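You operate a simulated robot arm through the tools that you are given. There is no shell and no other tool. Be economical: measure what you need, move in short steps, check, and stop when the job is done.

Carry out the task below with a simulated robot arm. There is one attempt and no reset: what you move stays moved.

TASK
Dress the foot by the grey bend: rub off the fused grit, then tap the red blanking plug home.
Fine: stone first, then light mallet blows, no chips; put both tools back; the other plugs stay proud. Set down upright: rubbing stone. What is to be rubbed or washed off counts as gone when no trace of it is left.

Only the result counts: the job must be done as asked and must still hold three seconds after the hand-in. Knocking over, shifting, dropping, spilling or breaking anything else fails it.

THE ROBOT
A 6-joint arm with a two-finger parallel gripper, fixed in place. Base frame: the origin is at the foot of the arm, x ahead of it, y to its left, z up. Readings come in mm, rad, newtons and seconds.
Its first joint turns from -2.897 to 2.897 rad. Payload 3.91 kg.
The tool frame sits at the grasp point between the pads (the TCP): z along the fingers, y along the line on which they close. The tips reach 30 mm beyond it. The gripper opens to 110 mm. The fingers are 20 mm wide and 10 mm thick; the gripper's body (48 by 112 mm) begins 55 mm behind the TCP.
Orientation is told as [roll, pitch, yaw] about the base's x, y, z axes, in that order, counted from this pose: with the fingers straight down and closing along the base's y, the tool's x points along the base's -x, its y along +y and its z along -z.

THE INTERFACE
- The arm moves only by the tool nudge_tool. Its argument "steps" is a list of rows, each a list of 3 entries, a list of its own where there are three numbers: the turn, a rotation vector about the base's x, y, z in rad, then the shift along the base's x, y, z in mm, then the gripper command, from -1 (shut) to 1 (fully open), values between in proportion. In form: [[[ax, ay, az], [tx, ty, tz], claw], ...]. A call has 1 to 10 rows; each row is the pose to reach, as a shift and turn from the pose commanded when the call began. Each row takes 0.2 s and may step no farther than 50 mm and 0.15 rad from the row before; otherwise, or with a gripper value out of range, the whole call is refused. A pose out of reach is approached as far as the arm can. The call stops where the force on the tool passes 40 N (or 10 N more than at its start, if that is more) or the arm is blocked; 0.2 s more then pass. Each finger travels about 153 mm/s and halts on what it meets, pressing with about 21 N; the grip force reading is that of the motor and also rises with nothing between the fingers. The clock runs only during rows and for 0.2 s after the last one: add rows that repeat a pose to give the fingers time. It gives the time, the measured TCP pose, the force on the tool (base axes), the opening and the grip force at its end, in the units of the frame above (readings bear some noise), with the torque about the TCP (base axes, N m) and any sound that the robot's microphone picked up, and new pictures: "views" is both (left out), scene, wrist or none.
- Cameras (640 x 400 px; columns grow to the right, rows downward): "scene" is fixed at [397.8, 650.1, 1717.7]; the picture's right is [-0.91, -0.41, 0.00], its down [-0.31, 0.70, -0.64] and it looks along [0.26, -0.58, -0.77] (base axes); focal length 366 px, centre (320, 200). "wrist" rides on the gripper at [73, 17, -103] in the tool frame; the picture's right is [-0.23, 0.97, 0.00], its down [-0.76, -0.18, -0.62] and it looks along [-0.61, -0.14, 0.78] (tool axes); focal length 222 px, centre (320, 200). There is no depth. A picture from a camera that has moved, and an enlarged one, comes with that camera's place and axes in the base frame and with its lens.
- enlarge(camera, box): a new picture of the part [left, top, right, bottom] of that camera's present view, enlarged. No time passes.
- hand_in(): hands the job in; it is judged then, once.

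Go step by step. Nothing tells you positions but the pictures and the camera data: compare them with the known pose of the tool, close in by small moves and look again before you grip or let go. The budget is 120 turns and 200 pictures, counting those below and the enlarged ones. Unless the task says otherwise, let go and move clear before handing in, and close with one line.

The tools are called after "Request:" as a command line: name --argument value ..., lists and objects as JSON in quotes. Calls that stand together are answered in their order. nudge_tool: Moves the arm, as the interface text tells. Its arguments: {"type":"object","properties":{"steps":{"type":"array"},"views":{"type":"string","enum":["both","scene","wrist","none"]}},"required":["steps"]} The other tools are called the same way: enlarge (camera, box) takes an enlarged picture of a part of a camera's view; hand_in () hands the job in.

At the start:

```text
time: 0.0
position: [486.4, -27.0, 1268.4]
tool_rot: [-0.001, -0.001, 0.0]
contact_force: [0.2, -0.2, -0.2]
torque: [0.0, 0.0, 0.01]
finger_gap: 109.9
finger_force: 0.1
```

scene: 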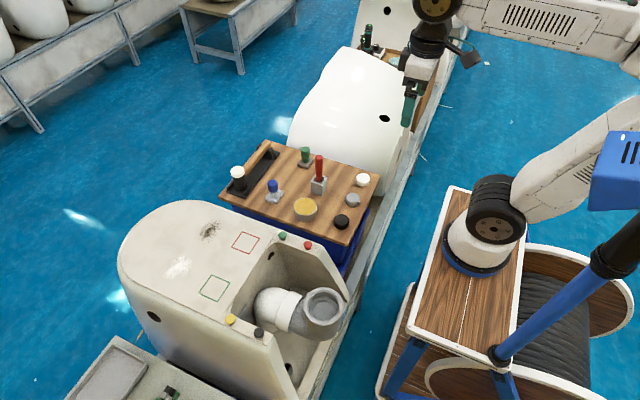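
wrist: 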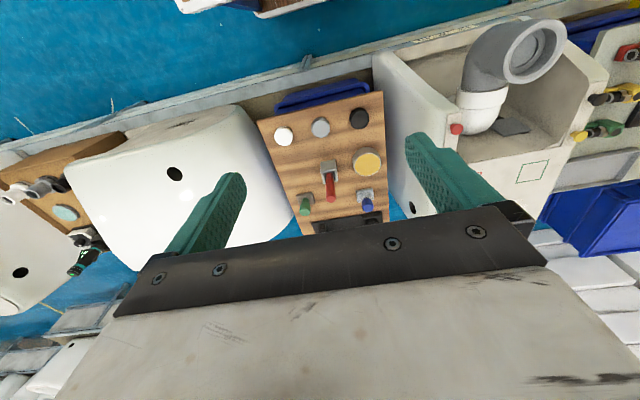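

I see a ceramic foot with a grey bend, four coloured plugs, a dark grit patch and a board of tools. I'll look closer at both first.

Request:
enlarge --camera "scene" --box '[210, 130, 390, 250]'

Request:
enlarge --camera "scene" --box '[110, 190, 360, 350]'

Request:
enlarge --camera "wrist" --box '[240, 70, 420, 240]'

```text
3.33 times, centred on (300, 190) of scene
camera zoom: at [397.8, 650.1, 1717.7], right [-0.91, -0.41, 0.0], down [-0.31, 0.7, -0.64], along [0.26, -0.58, -0.77], focal length 1222 px, centre (387, 233)
```

zoom: 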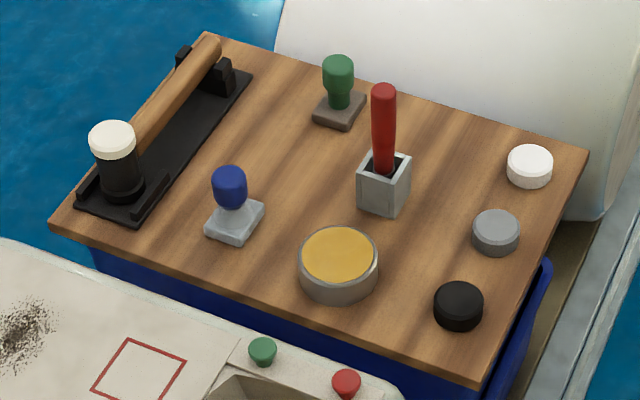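

```text
2.50 times, centred on (235, 270) of scene
camera zoom: at [397.8, 650.1, 1717.7], right [-0.91, -0.41, 0.0], down [-0.31, 0.7, -0.64], along [0.26, -0.58, -0.77], focal length 916 px, centre (532, 25)
```

zoom: 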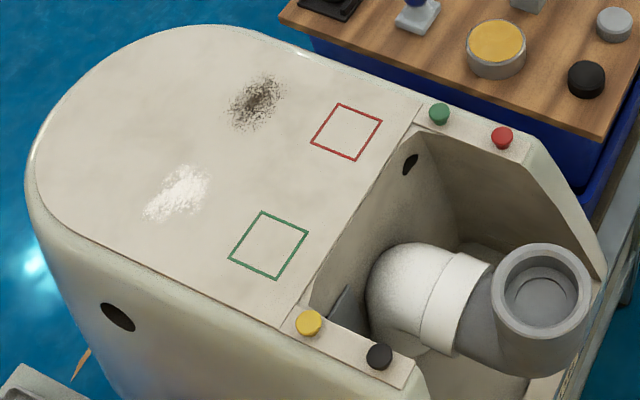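

```text
2.35 times, centred on (330, 155) of wrist
camera zoom: at [414.1, -8.1, 1370.6], right [0.23, 0.97, 0.0], down [0.76, -0.18, 0.62], along [0.61, -0.14, -0.78], focal length 523 px, centre (296, 306)
```

zoom: 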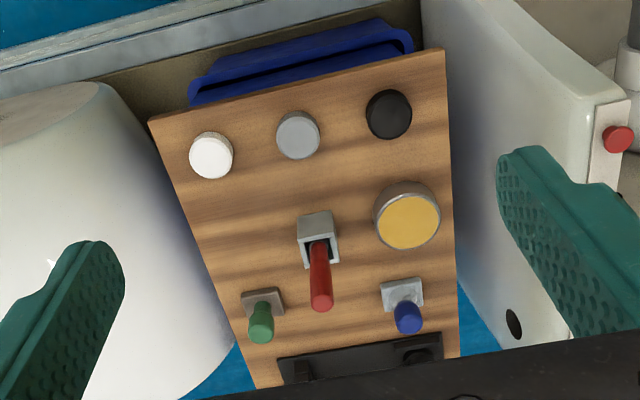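

Request:
nudge_tool --steps '[[[0, 0, 0], [32, 0, -34], 1], [[0, 0, 0], [64, 0, -68], 1], [[0, 0, 0], [96, 0, -102], 1], [[0, 0, 0], [128, 0, -136], 1], [[0, 0, 0], [160, 0, -170], 1], [[0, 0, 0], [160, 0, -170], 1]]' --views "wrist"

```text
time: 1.4
position: [646.0, -26.4, 1100.4]
tool_rot: [-0.003, -0.002, -0.001]
contact_force: [0.2, -0.6, -0.4]
torque: [0.0, 0.04, -0.01]
finger_gap: 109.8
finger_force: 0.0
camera wrist: at [574.2, -8.9, 1201.7], right [0.23, 0.97, 0.0], down [0.76, -0.18, 0.63], along [0.61, -0.14, -0.78], focal length 222 px, centre (320, 200)
```

wrist: 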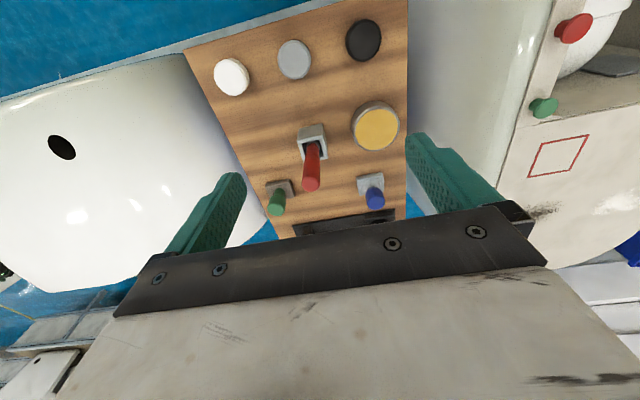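

Request:
enlarge --camera "wrist" --box '[240, 90, 420, 240]'

Request:
enlarge --camera "scene" --box '[220, 140, 310, 210]'

Request:
enlarge --camera "scene" --box '[160, 200, 250, 270]'

```text
2.67 times, centred on (330, 165) of wrist
camera zoom: at [574.2, -8.9, 1201.7], right [0.23, 0.97, 0.0], down [0.76, -0.18, 0.63], along [0.61, -0.14, -0.78], focal length 592 px, centre (293, 293)
```

zoom: 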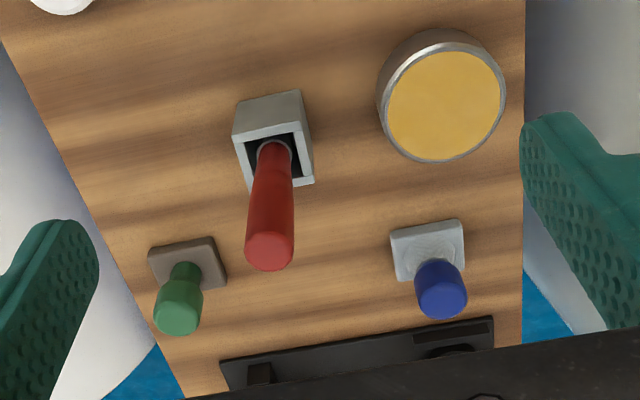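

```text
5.71 times, centred on (265, 175) of scene
camera zoom: at [397.8, 650.1, 1717.7], right [-0.91, -0.41, 0.0], down [-0.31, 0.7, -0.64], along [0.26, -0.58, -0.77], focal length 2094 px, centre (634, 343)
```

zoom: 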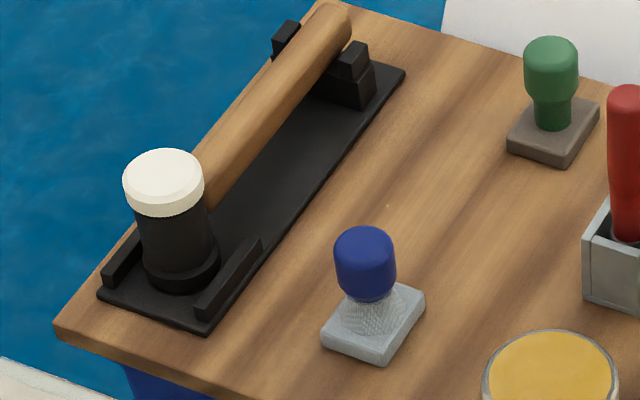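

```text
5.71 times, centred on (205, 235) of scene
camera zoom: at [397.8, 650.1, 1717.7], right [-0.91, -0.41, 0.0], down [-0.31, 0.7, -0.64], along [0.26, -0.58, -0.77], focal length 2094 px, centre (977, 0)
```

zoom: 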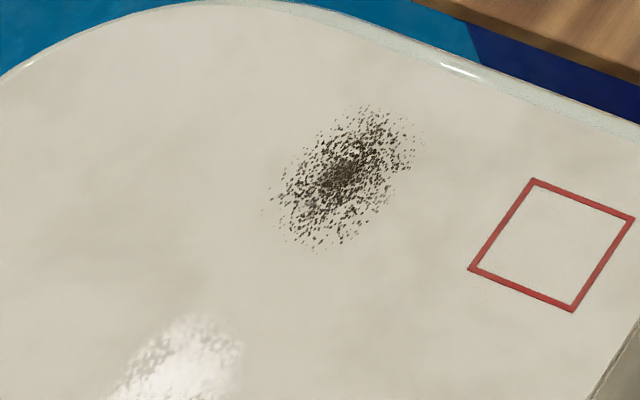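

Request:
nudge_tool --steps '[[[0, 0, 0], [35, -6, -35], 1], [[0, 0, 0], [70, -12, -70], 1], [[0, 0, 0], [105, -18, -105], 1], [[0, 0, 0], [130, -24, -130], 1], [[0, 0, 0], [130, -24, -130], 1]]' --views "wrist"

```text
time: 2.6
position: [776.4, -49.3, 970.8]
tool_rot: [-0.002, -0.002, 0.0]
contact_force: [-0.2, -1.0, -0.3]
torque: [0.01, -0.05, 0.0]
finger_gap: 109.9
finger_force: 0.0
camera wrist: at [704.5, -32.0, 1072.0], right [0.23, 0.97, 0.0], down [0.76, -0.18, 0.62], along [0.61, -0.14, -0.78], focal length 222 px, centre (320, 200)
```

wrist: 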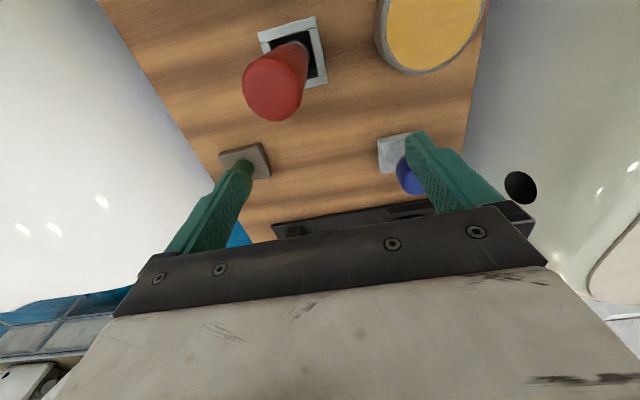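

Request:
nudge_tool --steps '[[[0, 0, 0], [0, -40, 20], 1], [[0, 0, 0], [0, -75, 20], 1], [[0, 0, 0], [0, -75, 20], 1]]' --views "wrist"

Request:
enlarge --camera "wrist" --box '[220, 60, 440, 220]'

Request:
nudge_tool --steps '[[[0, 0, 0], [0, 40, 0], 1], [[0, 0, 0], [0, 80, 0], 1], [[0, 0, 0], [0, 120, 0], 1], [[0, 0, 0], [0, 160, 0], 1], [[0, 0, 0], [0, 160, 0], 1]]' --views "wrist"

Request:
enlarge --camera "wrist" --box '[220, 60, 440, 220]'

```text
time: 3.4
position: [777.2, -125.5, 988.6]
tool_rot: [-0.002, -0.001, 0.001]
contact_force: [-0.1, -0.3, -0.2]
torque: [0.0, 0.02, -0.03]
finger_gap: 109.9
finger_force: 0.0
camera wrist: at [704.4, -107.0, 1091.4], right [0.23, 0.97, 0.0], down [0.76, -0.18, 0.62], along [0.61, -0.14, -0.78], focal length 222 px, centre (320, 200)
```

wrist: 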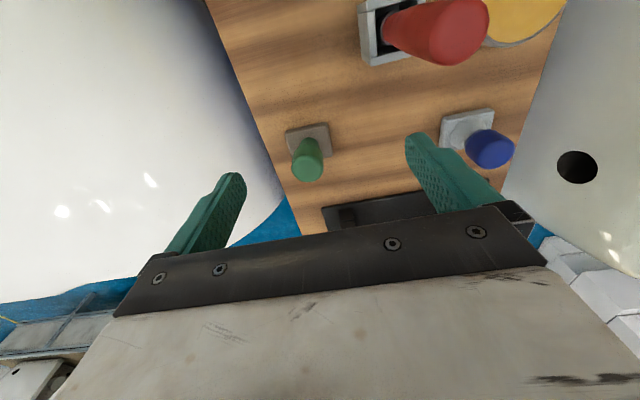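

```text
2.50 times, centred on (330, 140) of wrist
camera zoom: at [704.4, -107.0, 1091.4], right [0.23, 0.97, 0.0], down [0.76, -0.18, 0.62], along [0.61, -0.14, -0.78], focal length 555 px, centre (295, 350)
```

zoom: 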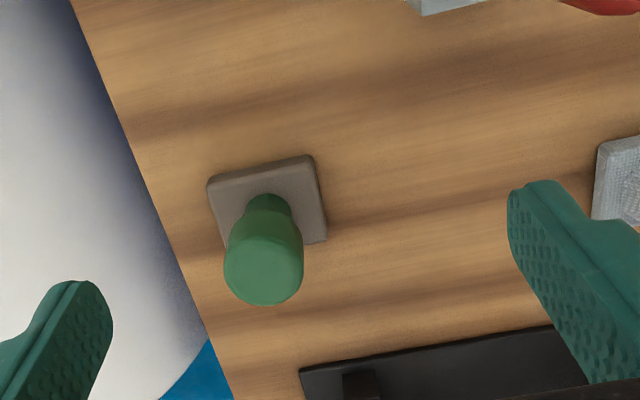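

```text
time: 4.6
position: [777.1, 34.9, 988.7]
tool_rot: [-0.002, -0.001, 0.0]
contact_force: [-0.2, 0.2, 0.0]
torque: [0.0, 0.01, -0.01]
finger_gap: 109.9
finger_force: 0.1
camera wrist: at [703.8, 53.9, 1090.8], right [0.23, 0.97, 0.0], down [0.76, -0.18, 0.62], along [0.61, -0.14, -0.78], focal length 222 px, centre (320, 200)
```

wrist: 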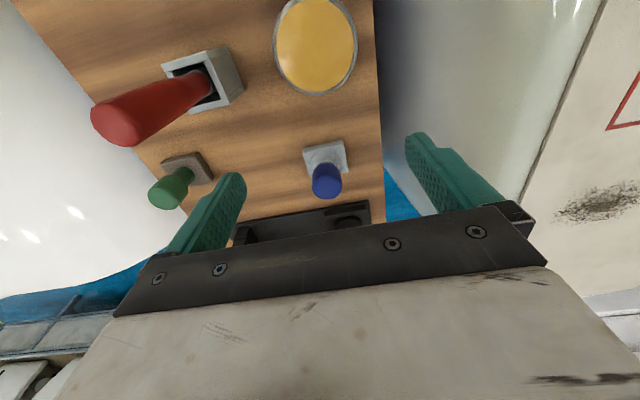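

```text
2.50 times, centred on (330, 140) of wrist
camera zoom: at [703.8, 53.9, 1090.8], right [0.23, 0.97, 0.0], down [0.76, -0.18, 0.62], along [0.61, -0.14, -0.78], focal length 555 px, centre (295, 350)
```

zoom: 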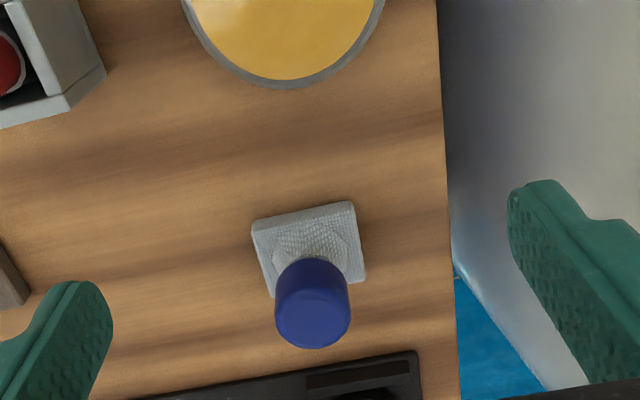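

The green-knobbed grey-brown block looks like the rubbing stone, and the blue one is a gauze dabber. I'll move over the green knob and look.

Request:
nudge_tool --steps '[[[0, 0, 0], [20, -45, 0], 0.3], [[0, 0, 0], [36, -90, 0], 0.3], [[0, 0, 0], [36, -135, 0], 0.3], [[0, 0, 0], [36, -180, 0], 0.3], [[0, 0, 0], [36, -180, -35], 0.3], [[0, 0, 0], [36, -180, -35], 0.3]]' --views "both"

Request:
enlarge --camera "wrist" --box '[220, 80, 420, 220]'

Request:
enlarge --camera "scene" --box '[230, 90, 390, 210]'

```text
time: 6.0
position: [811.8, -144.6, 953.3]
tool_rot: [-0.002, -0.001, -0.002]
contact_force: [0.3, -0.3, 0.8]
torque: [-0.03, 0.0, -0.02]
finger_gap: 71.5
finger_force: 0.2
camera wrist: at [739.5, -127.1, 1055.7], right [0.23, 0.97, 0.0], down [0.76, -0.18, 0.62], along [0.61, -0.14, -0.78], focal length 222 px, centre (320, 200)
```

scene: 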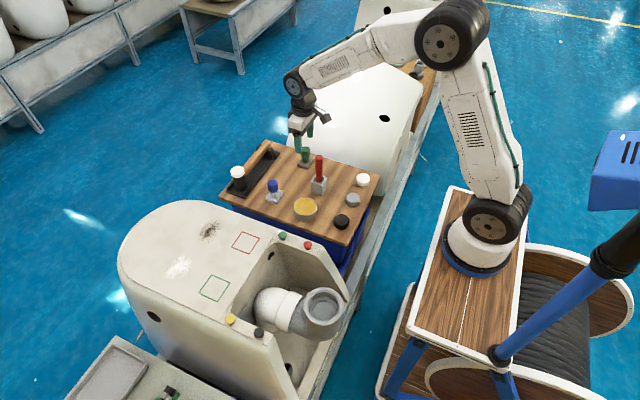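
wrist: 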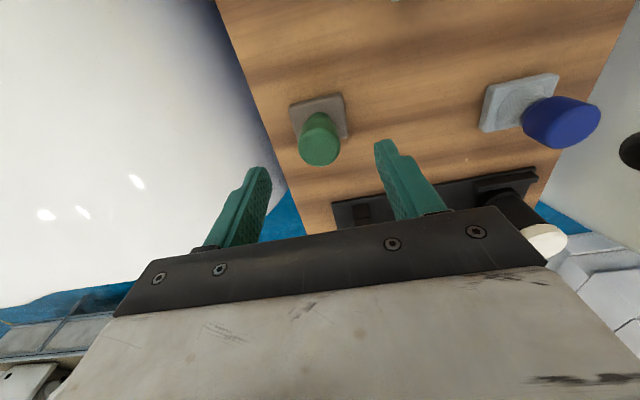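

```text
2.86 times, centred on (320, 150) of wrist
camera zoom: at [739.5, -127.1, 1055.7], right [0.23, 0.97, 0.0], down [0.76, -0.18, 0.62], along [0.61, -0.14, -0.78], focal length 635 px, centre (320, 343)
```

zoom: 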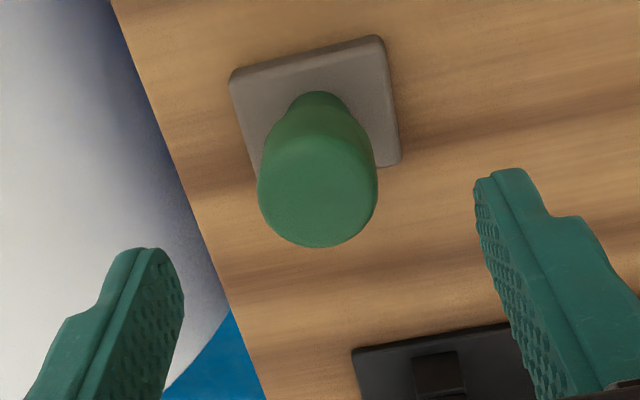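

```text
3.33 times, centred on (310, 150) of scene
camera zoom: at [397.8, 650.1, 1717.7], right [-0.91, -0.41, 0.0], down [-0.31, 0.7, -0.64], along [0.26, -0.58, -0.77], focal length 1222 px, centre (353, 367)
```

zoom: 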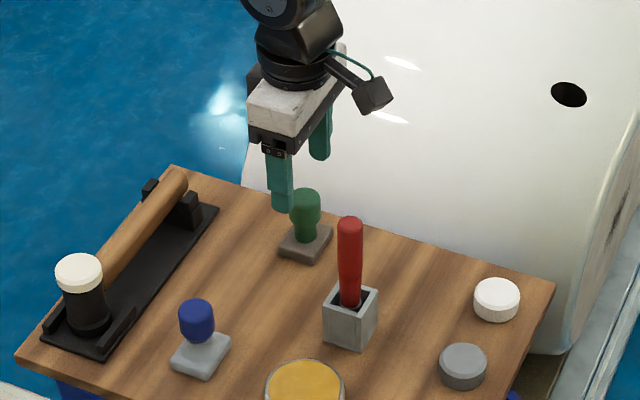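

Request:
nudge_tool --steps '[[[0, 0, 0], [0, 0, -25], 0.3], [[0, 0, 0], [0, 0, -50], 0.3], [[0, 0, 0], [0, 0, -50], 0.3]]' --views "both"

Request:
enlarge --camera "scene" --box '[250, 100, 350, 180]'

Request:
enlarge --camera "wrist" --box '[220, 80, 420, 220]'

```text
time: 6.8
position: [813.4, -143.9, 903.3]
tool_rot: [-0.001, -0.002, -0.002]
contact_force: [0.1, 0.8, -0.3]
torque: [-0.03, -0.02, 0.0]
finger_gap: 71.6
finger_force: 0.1
camera wrist: at [739.7, -126.9, 1005.4], right [0.23, 0.97, 0.0], down [0.76, -0.18, 0.62], along [0.61, -0.14, -0.78], focal length 222 px, centre (320, 200)
```

scene: 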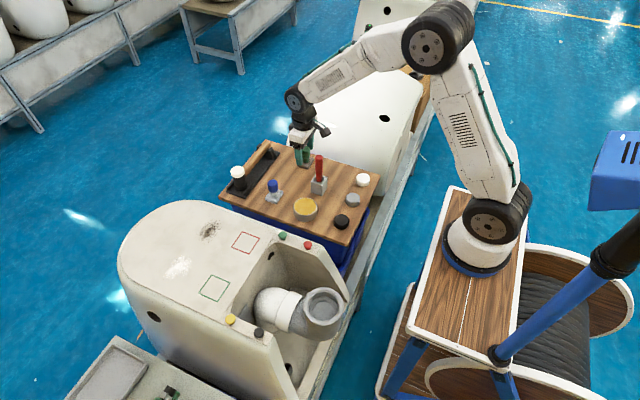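
wrist: 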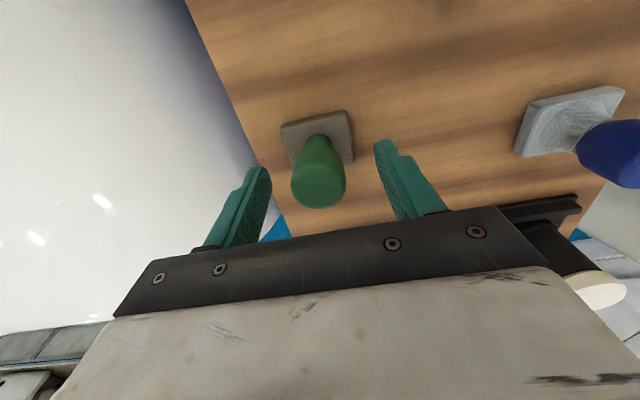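

```text
5.00 times, centred on (300, 140) of scene
camera zoom: at [397.8, 650.1, 1717.7], right [-0.91, -0.41, 0.0], down [-0.31, 0.7, -0.64], along [0.26, -0.58, -0.77], focal length 1832 px, centre (420, 500)
```

zoom: 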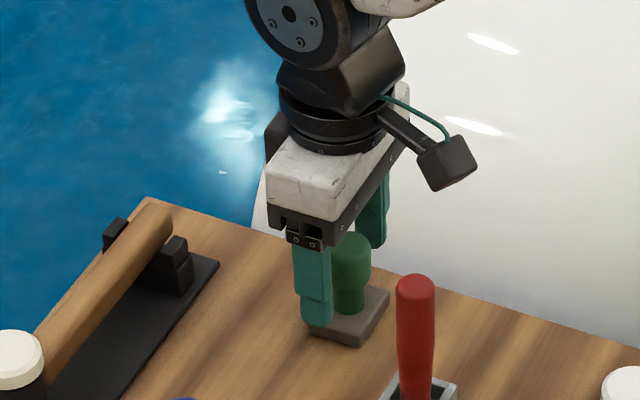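

```text
2.86 times, centred on (320, 150) of wrist
camera zoom: at [739.7, -126.9, 1005.4], right [0.23, 0.97, 0.0], down [0.76, -0.18, 0.62], along [0.61, -0.14, -0.78], focal length 635 px, centre (320, 343)
```

zoom: 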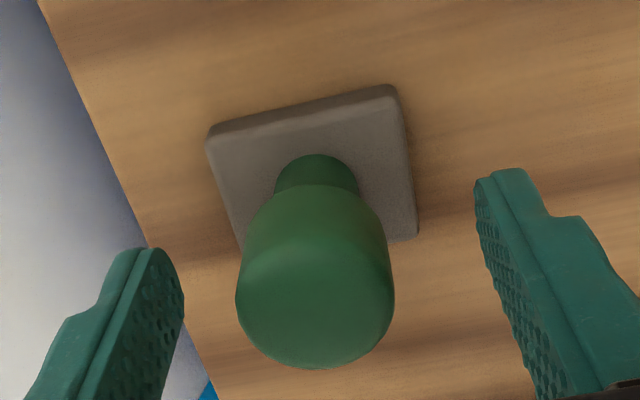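

Request:
nudge_tool --steps '[[[0, 0, 0], [3, 0, -13], 0.3], [[0, 0, 0], [3, 0, -13], 0.3], [[0, 0, 0], [3, 0, -13], -1], [[0, 0, 0], [3, 0, -13], -1], [[0, 0, 0], [3, 0, -13], -1]]' --views "both"

Request:
enlarge --camera "wrist" --box '[220, 80, 420, 220]'

Request:
enlarge --camera "scene" --box '[250, 100, 350, 180]'

```text
time: 8.0
position: [814.7, -144.8, 889.8]
tool_rot: [-0.003, -0.002, 0.0]
contact_force: [0.9, -0.2, 0.6]
torque: [0.0, 0.01, 0.0]
finger_gap: 31.0
finger_force: 21.2
camera wrist: at [742.4, -126.8, 992.2], right [0.23, 0.97, 0.0], down [0.76, -0.18, 0.62], along [0.61, -0.14, -0.78], focal length 222 px, centre (320, 200)
```

scene: 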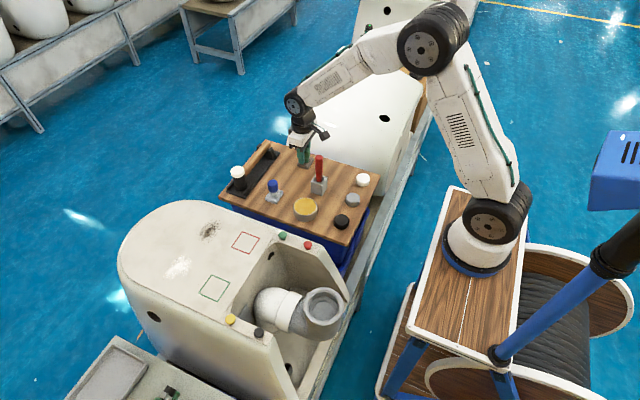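
wrist: 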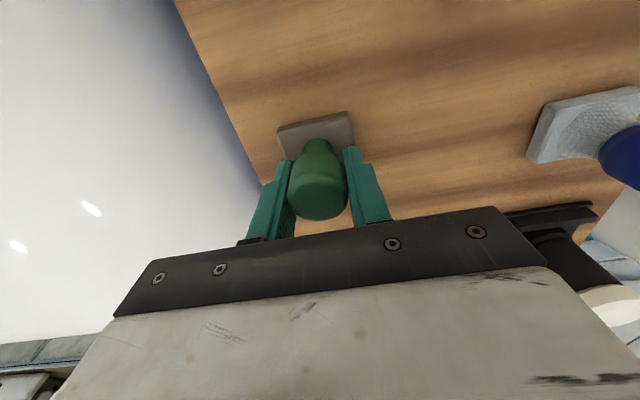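

```text
2.86 times, centred on (320, 150) of wrist
camera zoom: at [742.4, -126.8, 992.2], right [0.23, 0.97, 0.0], down [0.76, -0.18, 0.62], along [0.61, -0.14, -0.78], focal length 635 px, centre (320, 343)
```

zoom: 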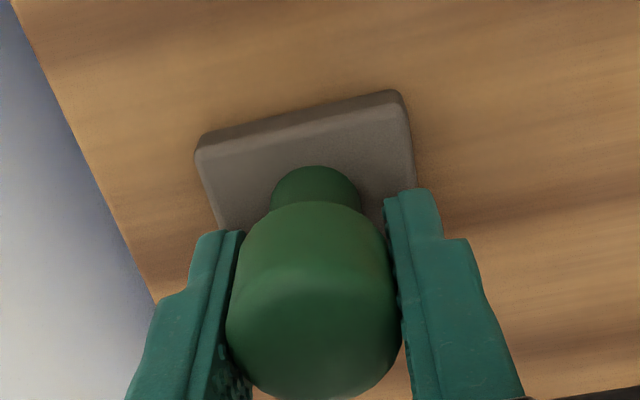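

```text
5.00 times, centred on (300, 140) of scene
camera zoom: at [397.8, 650.1, 1717.7], right [-0.91, -0.41, 0.0], down [-0.31, 0.7, -0.64], along [0.26, -0.58, -0.77], focal length 1832 px, centre (420, 500)
```

zoom: 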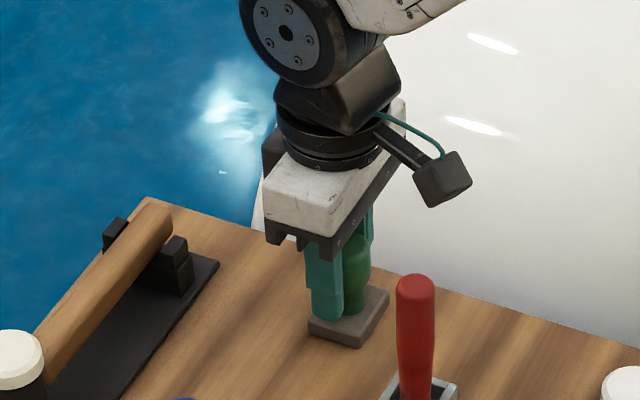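

The stone is held at a 31 mm grip. I'll lift it straight up and check that it came along.

Request:
nudge_tool --steps '[[[0, 0, 0], [0, 0, 20], -1], [[0, 0, 0], [0, 0, 60], -1], [[0, 0, 0], [0, 0, 110], -1], [[0, 0, 0], [0, 0, 160], -1], [[0, 0, 0], [10, 45, 170], -1], [[0, 0, 0], [20, 90, 170], -1], [[0, 0, 0], [30, 135, 170], -1], [[0, 0, 0], [35, 180, 170], -1], [[0, 0, 0], [35, 180, 170], -1]]' --views "wrist"

Request:
nudge_tool --steps '[[[0, 0, 0], [5, 45, 0], -1], [[0, 0, 0], [5, 90, 0], -1], [[0, 0, 0], [5, 135, 0], -1], [[0, 0, 0], [5, 180, 0], -1], [[0, 0, 0], [5, 180, 0], -1]]' --views "both"

```text
time: 10.0
position: [850.5, 36.1, 1060.7]
tool_rot: [-0.002, -0.002, 0.0]
contact_force: [0.0, 0.4, 0.0]
torque: [-0.02, 0.01, -0.02]
finger_gap: 0.2
finger_force: 21.0
camera wrist: at [778.6, 52.8, 1163.1], right [0.23, 0.97, 0.0], down [0.76, -0.18, 0.62], along [0.61, -0.14, -0.78], focal length 222 px, centre (320, 200)
```

wrist: 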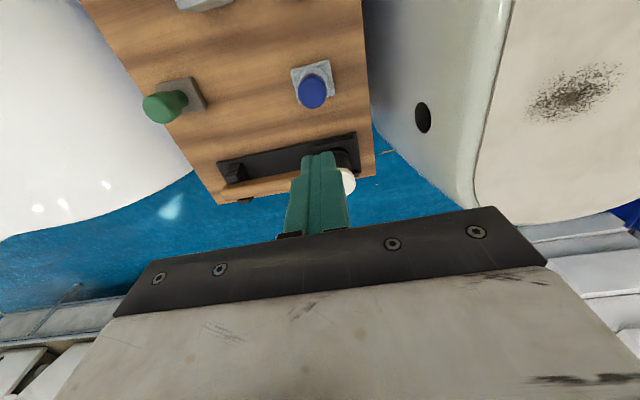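

```text
time: 11.2
position: [855.4, 216.3, 1059.8]
tool_rot: [-0.003, -0.001, -0.001]
contact_force: [-1.1, -0.2, -0.9]
torque: [0.01, -0.03, 0.01]
finger_gap: 0.2
finger_force: 20.4
camera wrist: at [783.0, 233.8, 1162.6], right [0.23, 0.97, 0.0], down [0.76, -0.18, 0.62], along [0.61, -0.14, -0.78], focal length 222 px, centre (320, 200)
```

scene: 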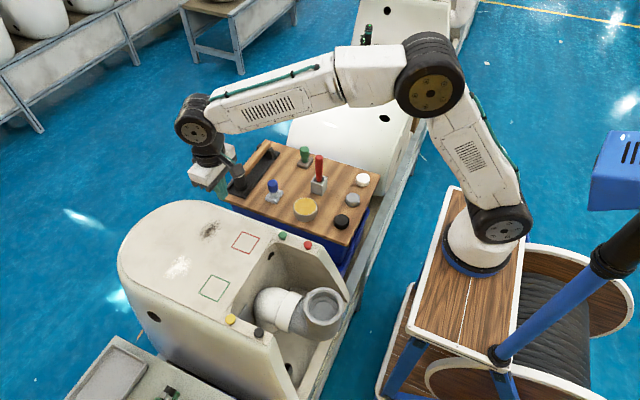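
wrist: 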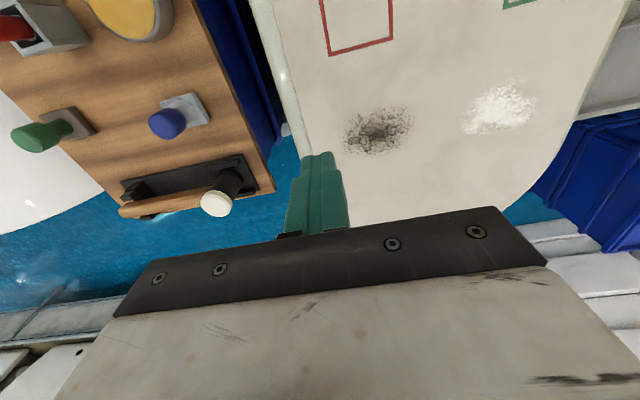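

The grip slipped: the stone stayed on the board, still upright. I had gripped about 10 mm too far out in x, so I'll return, open, and check its position.

Request:
nudge_tool --steps '[[[0, 0, 0], [-10, -45, 0], 0.3], [[0, 0, 0], [-20, -90, 0], 0.3], [[0, 0, 0], [-30, -135, 0], 0.3], [[0, 0, 0], [-40, -180, 0], 0.3], [[0, 0, 0], [-51, -225, 0], 0.3], [[0, 0, 0], [-51, -270, 0], 0.3], [[0, 0, 0], [-51, -315, 0], 0.3], [[0, 0, 0], [-51, -358, 0], 0.3], [[0, 0, 0], [-51, -358, -50], 0.3], [[0, 0, 0], [-51, -358, -100], 0.3]]' --views "both"

Request:
enlarge --camera "wrist" --box '[220, 80, 420, 220]'

Request:
enlarge --camera "scene" --box '[250, 100, 350, 180]'

```text
time: 13.4
position: [804.9, -143.9, 961.8]
tool_rot: [0.0, -0.003, 0.001]
contact_force: [-0.4, 0.4, -0.1]
torque: [0.0, -0.04, 0.07]
finger_gap: 71.7
finger_force: 0.0
camera wrist: at [732.1, -125.6, 1062.5], right [0.23, 0.97, 0.0], down [0.76, -0.18, 0.63], along [0.61, -0.14, -0.78], focal length 222 px, centre (320, 200)
```

scene: 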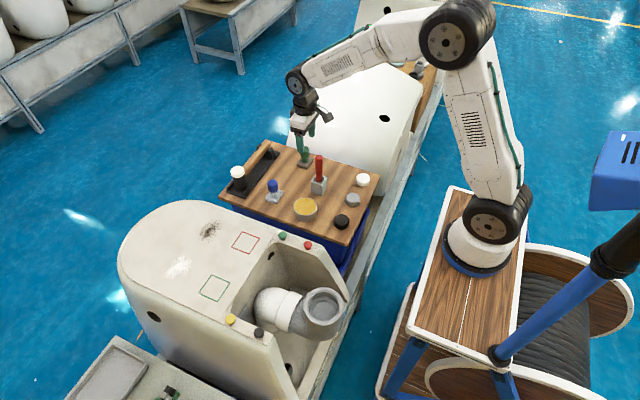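
wrist: 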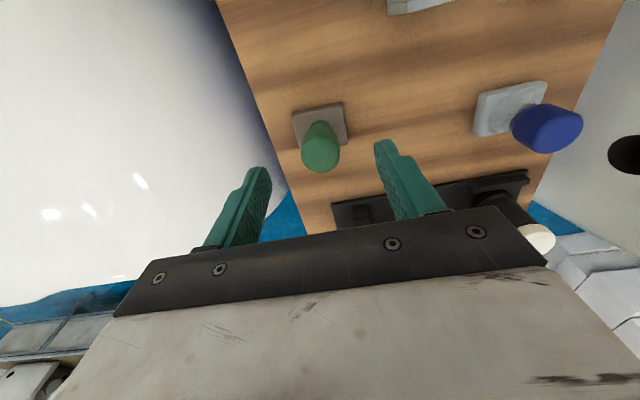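

```text
2.86 times, centred on (320, 150) of wrist
camera zoom: at [732.1, -125.6, 1062.5], right [0.23, 0.97, 0.0], down [0.76, -0.18, 0.63], along [0.61, -0.14, -0.78], focal length 635 px, centre (320, 343)
```

zoom: 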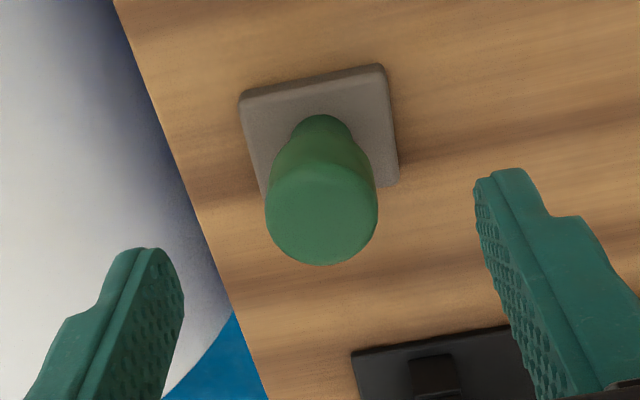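

```text
5.00 times, centred on (300, 140) of scene
camera zoom: at [397.8, 650.1, 1717.7], right [-0.91, -0.41, 0.0], down [-0.31, 0.7, -0.64], along [0.26, -0.58, -0.77], focal length 1832 px, centre (420, 500)
```

zoom: 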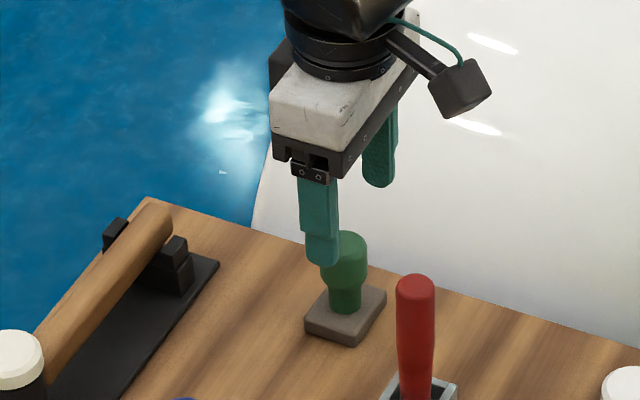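

Request:
nudge_tool --steps '[[[0, 0, 0], [3, 0, -35], 0.3], [[0, 0, 0], [3, 0, -71], 0.3], [[0, 0, 0], [3, 0, -71], 0.3], [[0, 0, 0], [3, 0, -71], -1], [[0, 0, 0], [3, 0, -71], -1], [[0, 0, 0], [3, 0, -71], -1]]' --views "both"

Request:
enlarge --camera "wrist" --box '[220, 80, 420, 220]'

Request:
enlarge --camera "scene" --box '[270, 120, 340, 176]'

```text
time: 14.8
position: [807.1, -144.1, 889.2]
tool_rot: [-0.003, -0.001, 0.001]
contact_force: [0.3, 0.6, -1.1]
torque: [-0.02, 0.03, 0.01]
finger_gap: 31.1
finger_force: 20.8
camera wrist: at [735.3, -126.0, 991.4], right [0.23, 0.97, 0.0], down [0.76, -0.18, 0.62], along [0.61, -0.14, -0.78], focal length 222 px, centre (320, 200)
```

scene: 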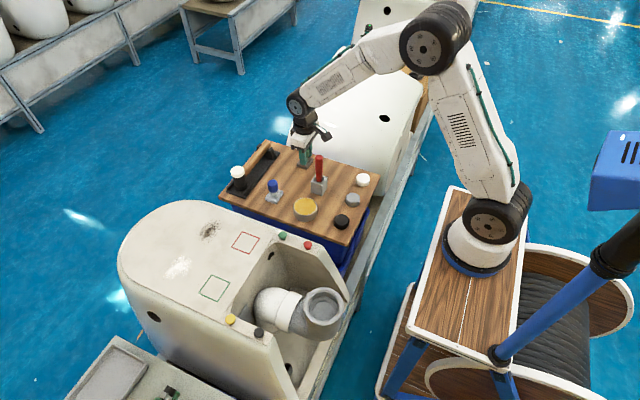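
wrist: 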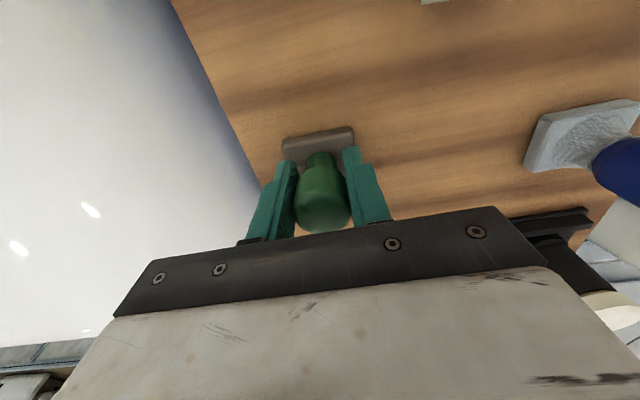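

```text
2.86 times, centred on (320, 150) of wrist
camera zoom: at [735.3, -126.0, 991.4], right [0.23, 0.97, 0.0], down [0.76, -0.18, 0.62], along [0.61, -0.14, -0.78], focal length 635 px, centre (320, 343)
```

zoom: 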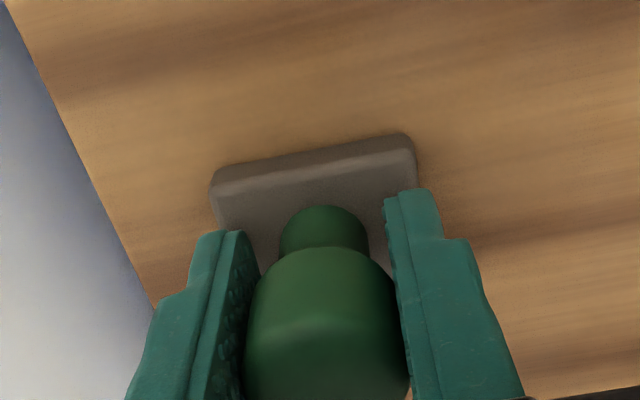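

```text
7.14 times, centred on (305, 148) of scene
camera zoom: at [397.8, 650.1, 1717.7], right [-0.91, -0.41, 0.0], down [-0.31, 0.7, -0.64], along [0.26, -0.58, -0.77], focal length 2618 px, centre (427, 571)
```

zoom: 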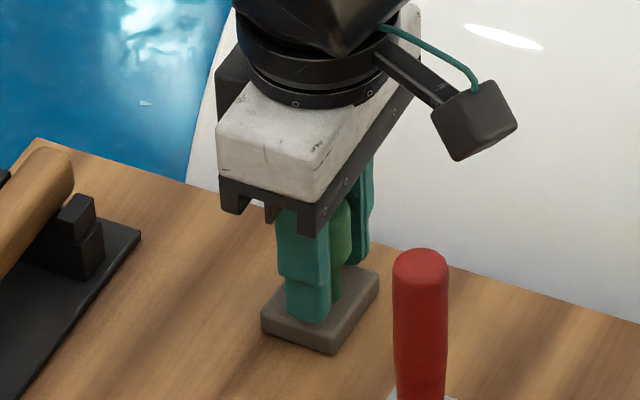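

Request:
nudge_tool --steps '[[[0, 0, 0], [0, 0, 3], -1], [[0, 0, 0], [0, 0, 8], -1], [[0, 0, 0], [0, 0, 15], -1], [[0, 0, 0], [0, 0, 25], -1], [[0, 0, 0], [0, 0, 40], -1]]' --views "wrist"

```text
time: 16.0
position: [808.4, -142.1, 929.0]
tool_rot: [-0.001, 0.0, 0.001]
contact_force: [0.8, 0.7, 0.1]
torque: [0.01, -0.02, 0.02]
finger_gap: 30.8
finger_force: 21.0
camera wrist: at [735.3, -125.1, 1031.7], right [0.23, 0.97, 0.0], down [0.76, -0.18, 0.62], along [0.61, -0.14, -0.78], focal length 222 px, centre (320, 200)
```

wrist: 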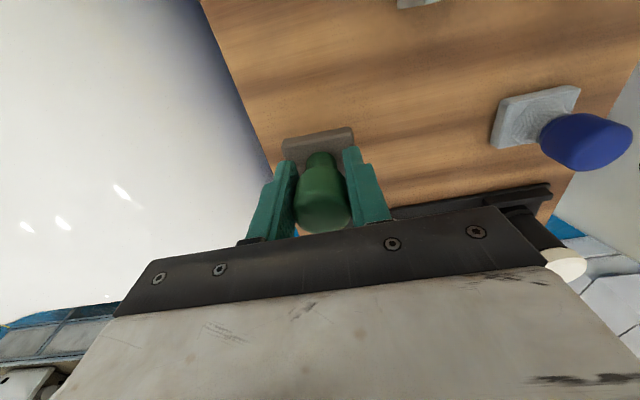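

The stone came up this time. I'll carry it gently over towards the grit.

Request:
nudge_tool --steps '[[[0, 0, 0], [0, 0, 30], -1], [[0, 0, 0], [0, 0, 60], -1], [[0, 0, 0], [0, 0, 90], -1], [[0, 0, 0], [5, 25, 110], -1], [[0, 0, 0], [12, 60, 110], -1], [[0, 0, 0], [20, 95, 110], -1], [[0, 0, 0], [26, 130, 110], -1], [[0, 0, 0], [32, 165, 110], -1], [[0, 0, 0], [38, 200, 110], -1], [[0, 0, 0], [44, 230, 110], -1]]' --views "wrist"

Request:
nudge_tool --steps '[[[0, 0, 0], [0, 35, 0], -1], [[0, 0, 0], [0, 70, 0], -1], [[0, 0, 0], [0, 105, 0], -1], [[0, 0, 0], [0, 135, 0], -1], [[0, 0, 0], [0, 150, 0], -1], [[0, 0, 0], [0, 150, 0], -1]]' --views "both"

Request:
enlarge --camera "scene" --box '[120, 140, 300, 280]'

```text
time: 18.2
position: [851.3, 87.4, 1038.3]
tool_rot: [-0.001, -0.002, -0.001]
contact_force: [-0.7, 0.0, -1.3]
torque: [0.0, 0.01, 0.02]
finger_gap: 31.1
finger_force: 20.8
camera wrist: at [779.5, 105.5, 1141.2], right [0.23, 0.97, 0.0], down [0.76, -0.18, 0.62], along [0.61, -0.14, -0.78], focal length 222 px, centre (320, 200)
```

wrist: 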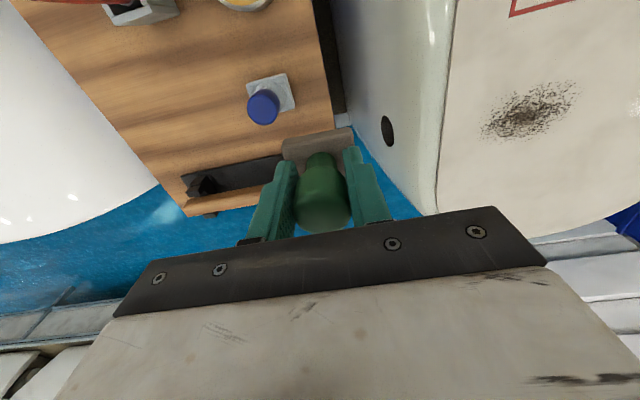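

```text
time: 19.6
position: [851.2, 237.8, 1038.6]
tool_rot: [-0.003, -0.003, -0.001]
contact_force: [-0.2, 0.2, -0.8]
torque: [-0.03, 0.0, 0.01]
finger_gap: 30.9
finger_force: 20.8
camera wrist: at [779.3, 256.0, 1141.5], right [0.23, 0.97, 0.0], down [0.76, -0.18, 0.62], along [0.61, -0.14, -0.78], focal length 222 px, centre (320, 200)
```

scene: 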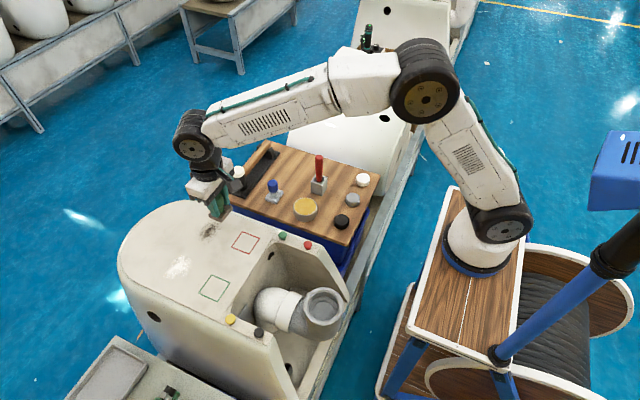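
wrist: 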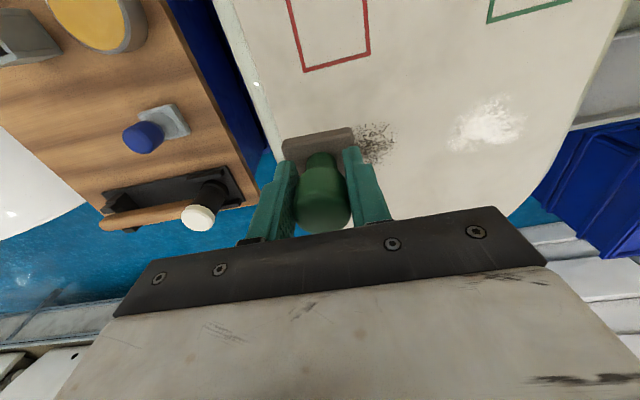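

```text
2.86 times, centred on (210, 210) of scene
camera zoom: at [397.8, 650.1, 1717.7], right [-0.91, -0.41, 0.0], down [-0.31, 0.7, -0.64], along [0.26, -0.58, -0.77], focal length 1047 px, centre (634, 171)
```

zoom: 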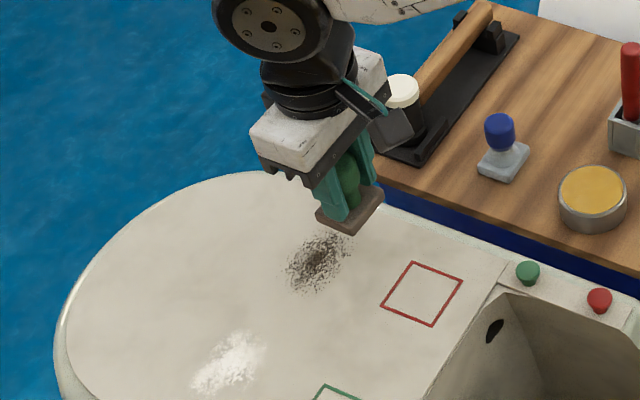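

Request:
nudge_tool --steps '[[[0, 0, 0], [15, 18, -15], -1], [[0, 0, 0], [30, 35, -30], -1], [[0, 0, 0], [30, 35, -42], -1], [[0, 0, 0], [30, 35, -42], -1]]' --views "both"

Request:
enlarge --camera "scene" --box '[160, 170, 260, 250]'

```text
time: 20.6
position: [881.9, 273.1, 996.7]
tool_rot: [-0.002, 0.0, 0.0]
contact_force: [0.4, 1.5, -1.0]
torque: [0.02, -0.02, 0.03]
finger_gap: 31.2
finger_force: 20.0
camera wrist: at [809.4, 290.4, 1098.9], right [0.23, 0.97, 0.0], down [0.76, -0.18, 0.62], along [0.61, -0.14, -0.78], focal length 222 px, centre (320, 200)
```

scene: 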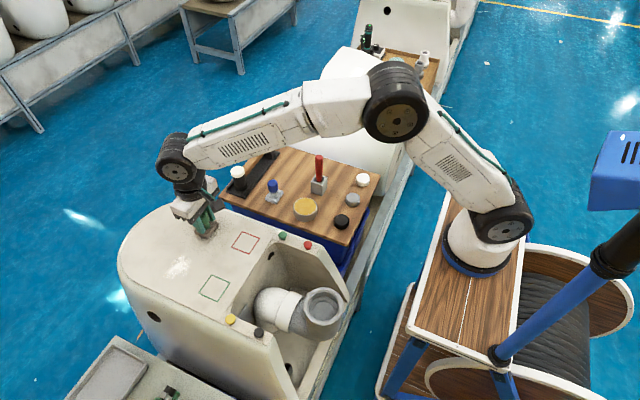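
wrist: 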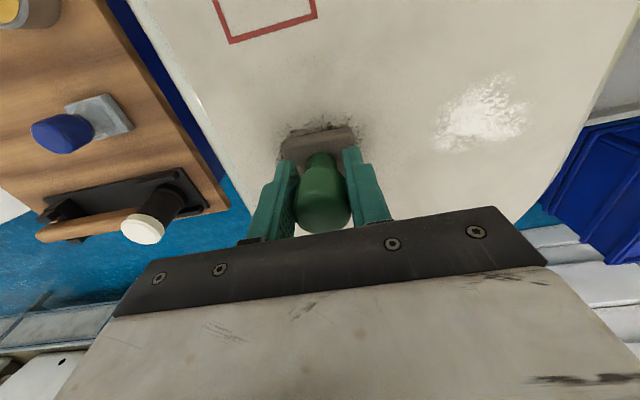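

```text
5.00 times, centred on (210, 210) of scene
camera zoom: at [397.8, 650.1, 1717.7], right [-0.91, -0.41, 0.0], down [-0.31, 0.7, -0.64], along [0.26, -0.58, -0.77], focal length 1832 px, centre (870, 150)
```

zoom: 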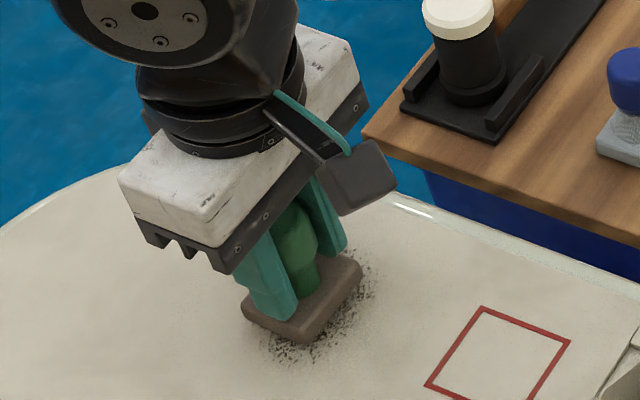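

Request:
nudge_tool --steps '[[[0, 0, 0], [0, 0, -4], -1], [[0, 0, 0], [0, 0, -8], -1], [[0, 0, 0], [0, 0, -12], -1]]' --views "none"

Request:
nudge_tool --steps '[[[0, 0, 0], [0, 0, -1.5], -1], [[0, 0, 0], [0, 0, -3], -1]]' --views "none"

```text
time: 21.4
position: [881.8, 272.9, 988.0]
tool_rot: [0.0, -0.006, 0.001]
contact_force: [-2.0, -0.9, 19.2]
torque: [-0.03, -0.02, 0.01]
finger_gap: 31.3
finger_force: 21.1
```

```text
time: 22.0
position: [881.5, 272.1, 983.0]
tool_rot: [0.0, -0.004, 0.0]
contact_force: [1.1, 0.3, 18.2]
torque: [0.06, -0.13, -0.03]
finger_gap: 30.8
finger_force: 21.1
```

Request:
nudge_tool --steps '[[[0, 0, 0], [0, 0, 0.8], -1], [[0, 0, 0], [0, 0, 0.8], -1]]' --views "both"

Request:
enlarge --camera "scene" --box '[160, 170, 260, 250]'

```text
time: 22.6
position: [881.1, 270.6, 983.5]
tool_rot: [-0.003, -0.003, 0.0]
contact_force: [4.5, 2.4, 12.2]
torque: [0.12, -0.24, 0.03]
finger_gap: 30.8
finger_force: 21.3
camera wrist: at [808.9, 289.8, 1085.1], right [0.23, 0.97, 0.0], down [0.76, -0.18, 0.62], along [0.61, -0.14, -0.78], focal length 222 px, centre (320, 200)
```

scene: 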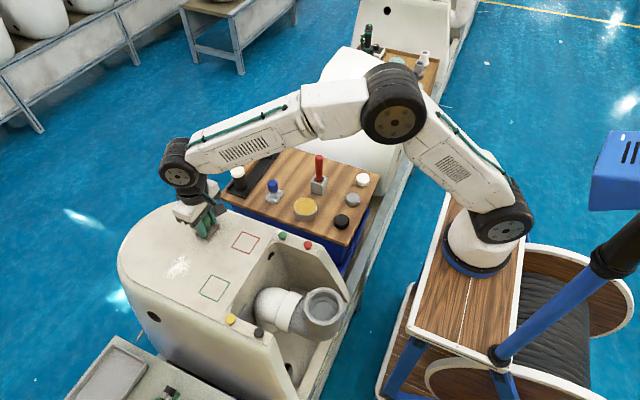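
wrist: 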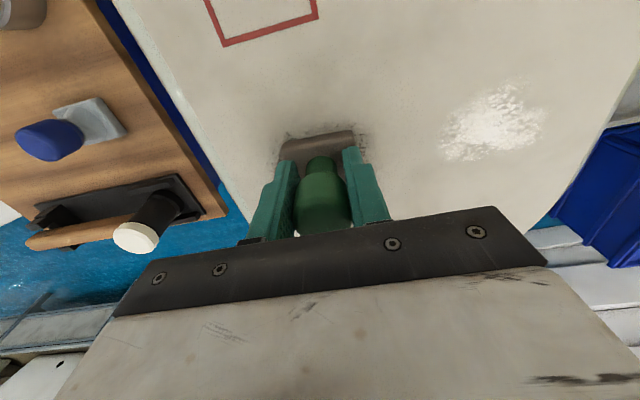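

```text
5.00 times, centred on (210, 210) of scene
camera zoom: at [397.8, 650.1, 1717.7], right [-0.91, -0.41, 0.0], down [-0.31, 0.7, -0.64], along [0.26, -0.58, -0.77], focal length 1832 px, centre (870, 150)
```

zoom: 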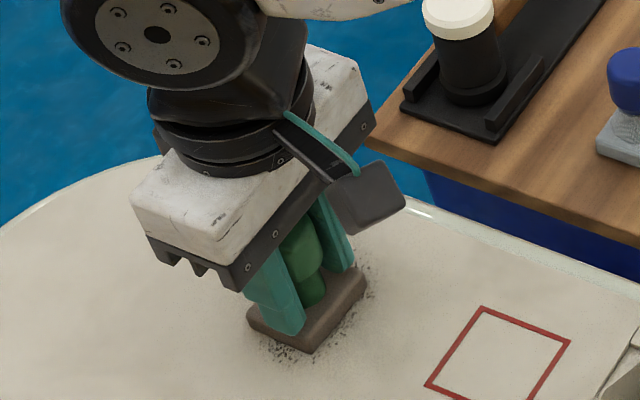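

The stone is pressing at about 12 N on the grit. I'll start rubbing in short strokes.

Request:
nudge_tool --steps '[[[0, 0, 0], [0, 10, 0], -1], [[0, 0, 0], [0, 22, 0], -1], [[0, 0, 0], [0, 10, 0], -1], [[0, 0, 0], [0, -5, 0], -1], [[0, 0, 0], [0, -20, 0], -1], [[0, 0, 0], [0, -8, 0], -1], [[0, 0, 0], [0, 4, 0], -1], [[0, 0, 0], [0, 4, 0], -1]]' --views "wrist"

Request:
enlarge --camera "scene" --box '[160, 170, 260, 250]'

```text
time: 24.4
position: [882.2, 275.3, 983.0]
tool_rot: [-0.001, -0.001, -0.001]
contact_force: [0.8, 0.1, -1.1]
torque: [-0.01, -0.04, -0.02]
finger_gap: 30.7
finger_force: 21.1
camera wrist: at [809.5, 293.7, 1085.3], right [0.23, 0.97, 0.0], down [0.76, -0.18, 0.62], along [0.61, -0.14, -0.78], focal length 222 px, centre (320, 200)
```

wrist: 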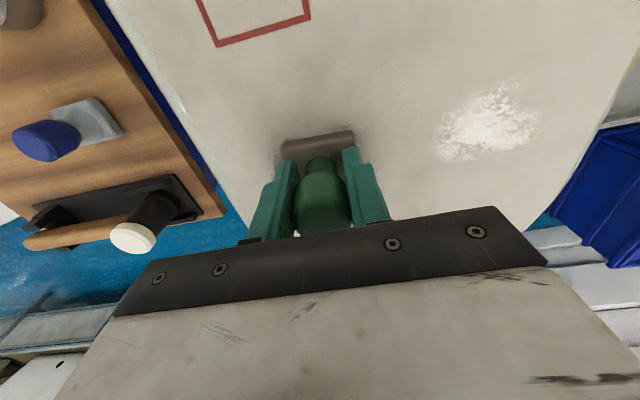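

```text
5.00 times, centred on (210, 210) of scene
camera zoom: at [397.8, 650.1, 1717.7], right [-0.91, -0.41, 0.0], down [-0.31, 0.7, -0.64], along [0.26, -0.58, -0.77], focal length 1832 px, centre (870, 150)
```

zoom: 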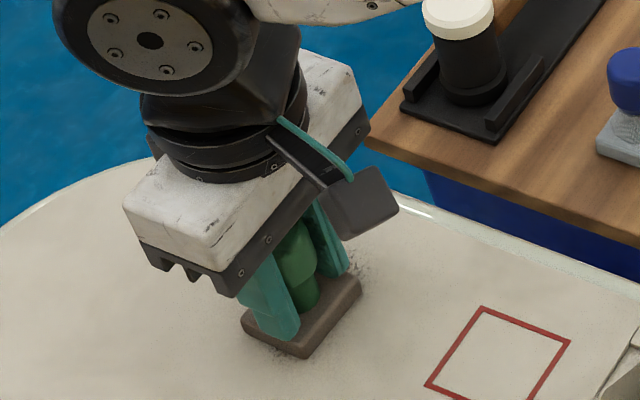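

The grit is fading, but the pressure has gone. I'll press down a little more and rub wider.

Request:
nudge_tool --steps '[[[0, 0, 0], [0, 0, -1.5], -1], [[0, 0, 0], [0, -12, -2], -1], [[0, 0, 0], [0, -26, -2], -1], [[0, 0, 0], [0, -36, -2], -1], [[0, 0, 0], [-12, -30, -2], -1], [[0, 0, 0], [-15, -15, -2], -1], [[0, 0, 0], [-15, 0, -2], -1], [[0, 0, 0], [-15, 15, -2], -1], [[0, 0, 0], [-15, 28, -2], -1], [[0, 0, 0], [-15, 28, -2], -1]]' --views "none"

```text
time: 26.6
position: [866.3, 304.3, 983.4]
tool_rot: [0.0, -0.003, -0.001]
contact_force: [-0.8, -11.8, 36.0]
torque: [-0.28, 0.03, -0.05]
finger_gap: 30.9
finger_force: 20.8
```

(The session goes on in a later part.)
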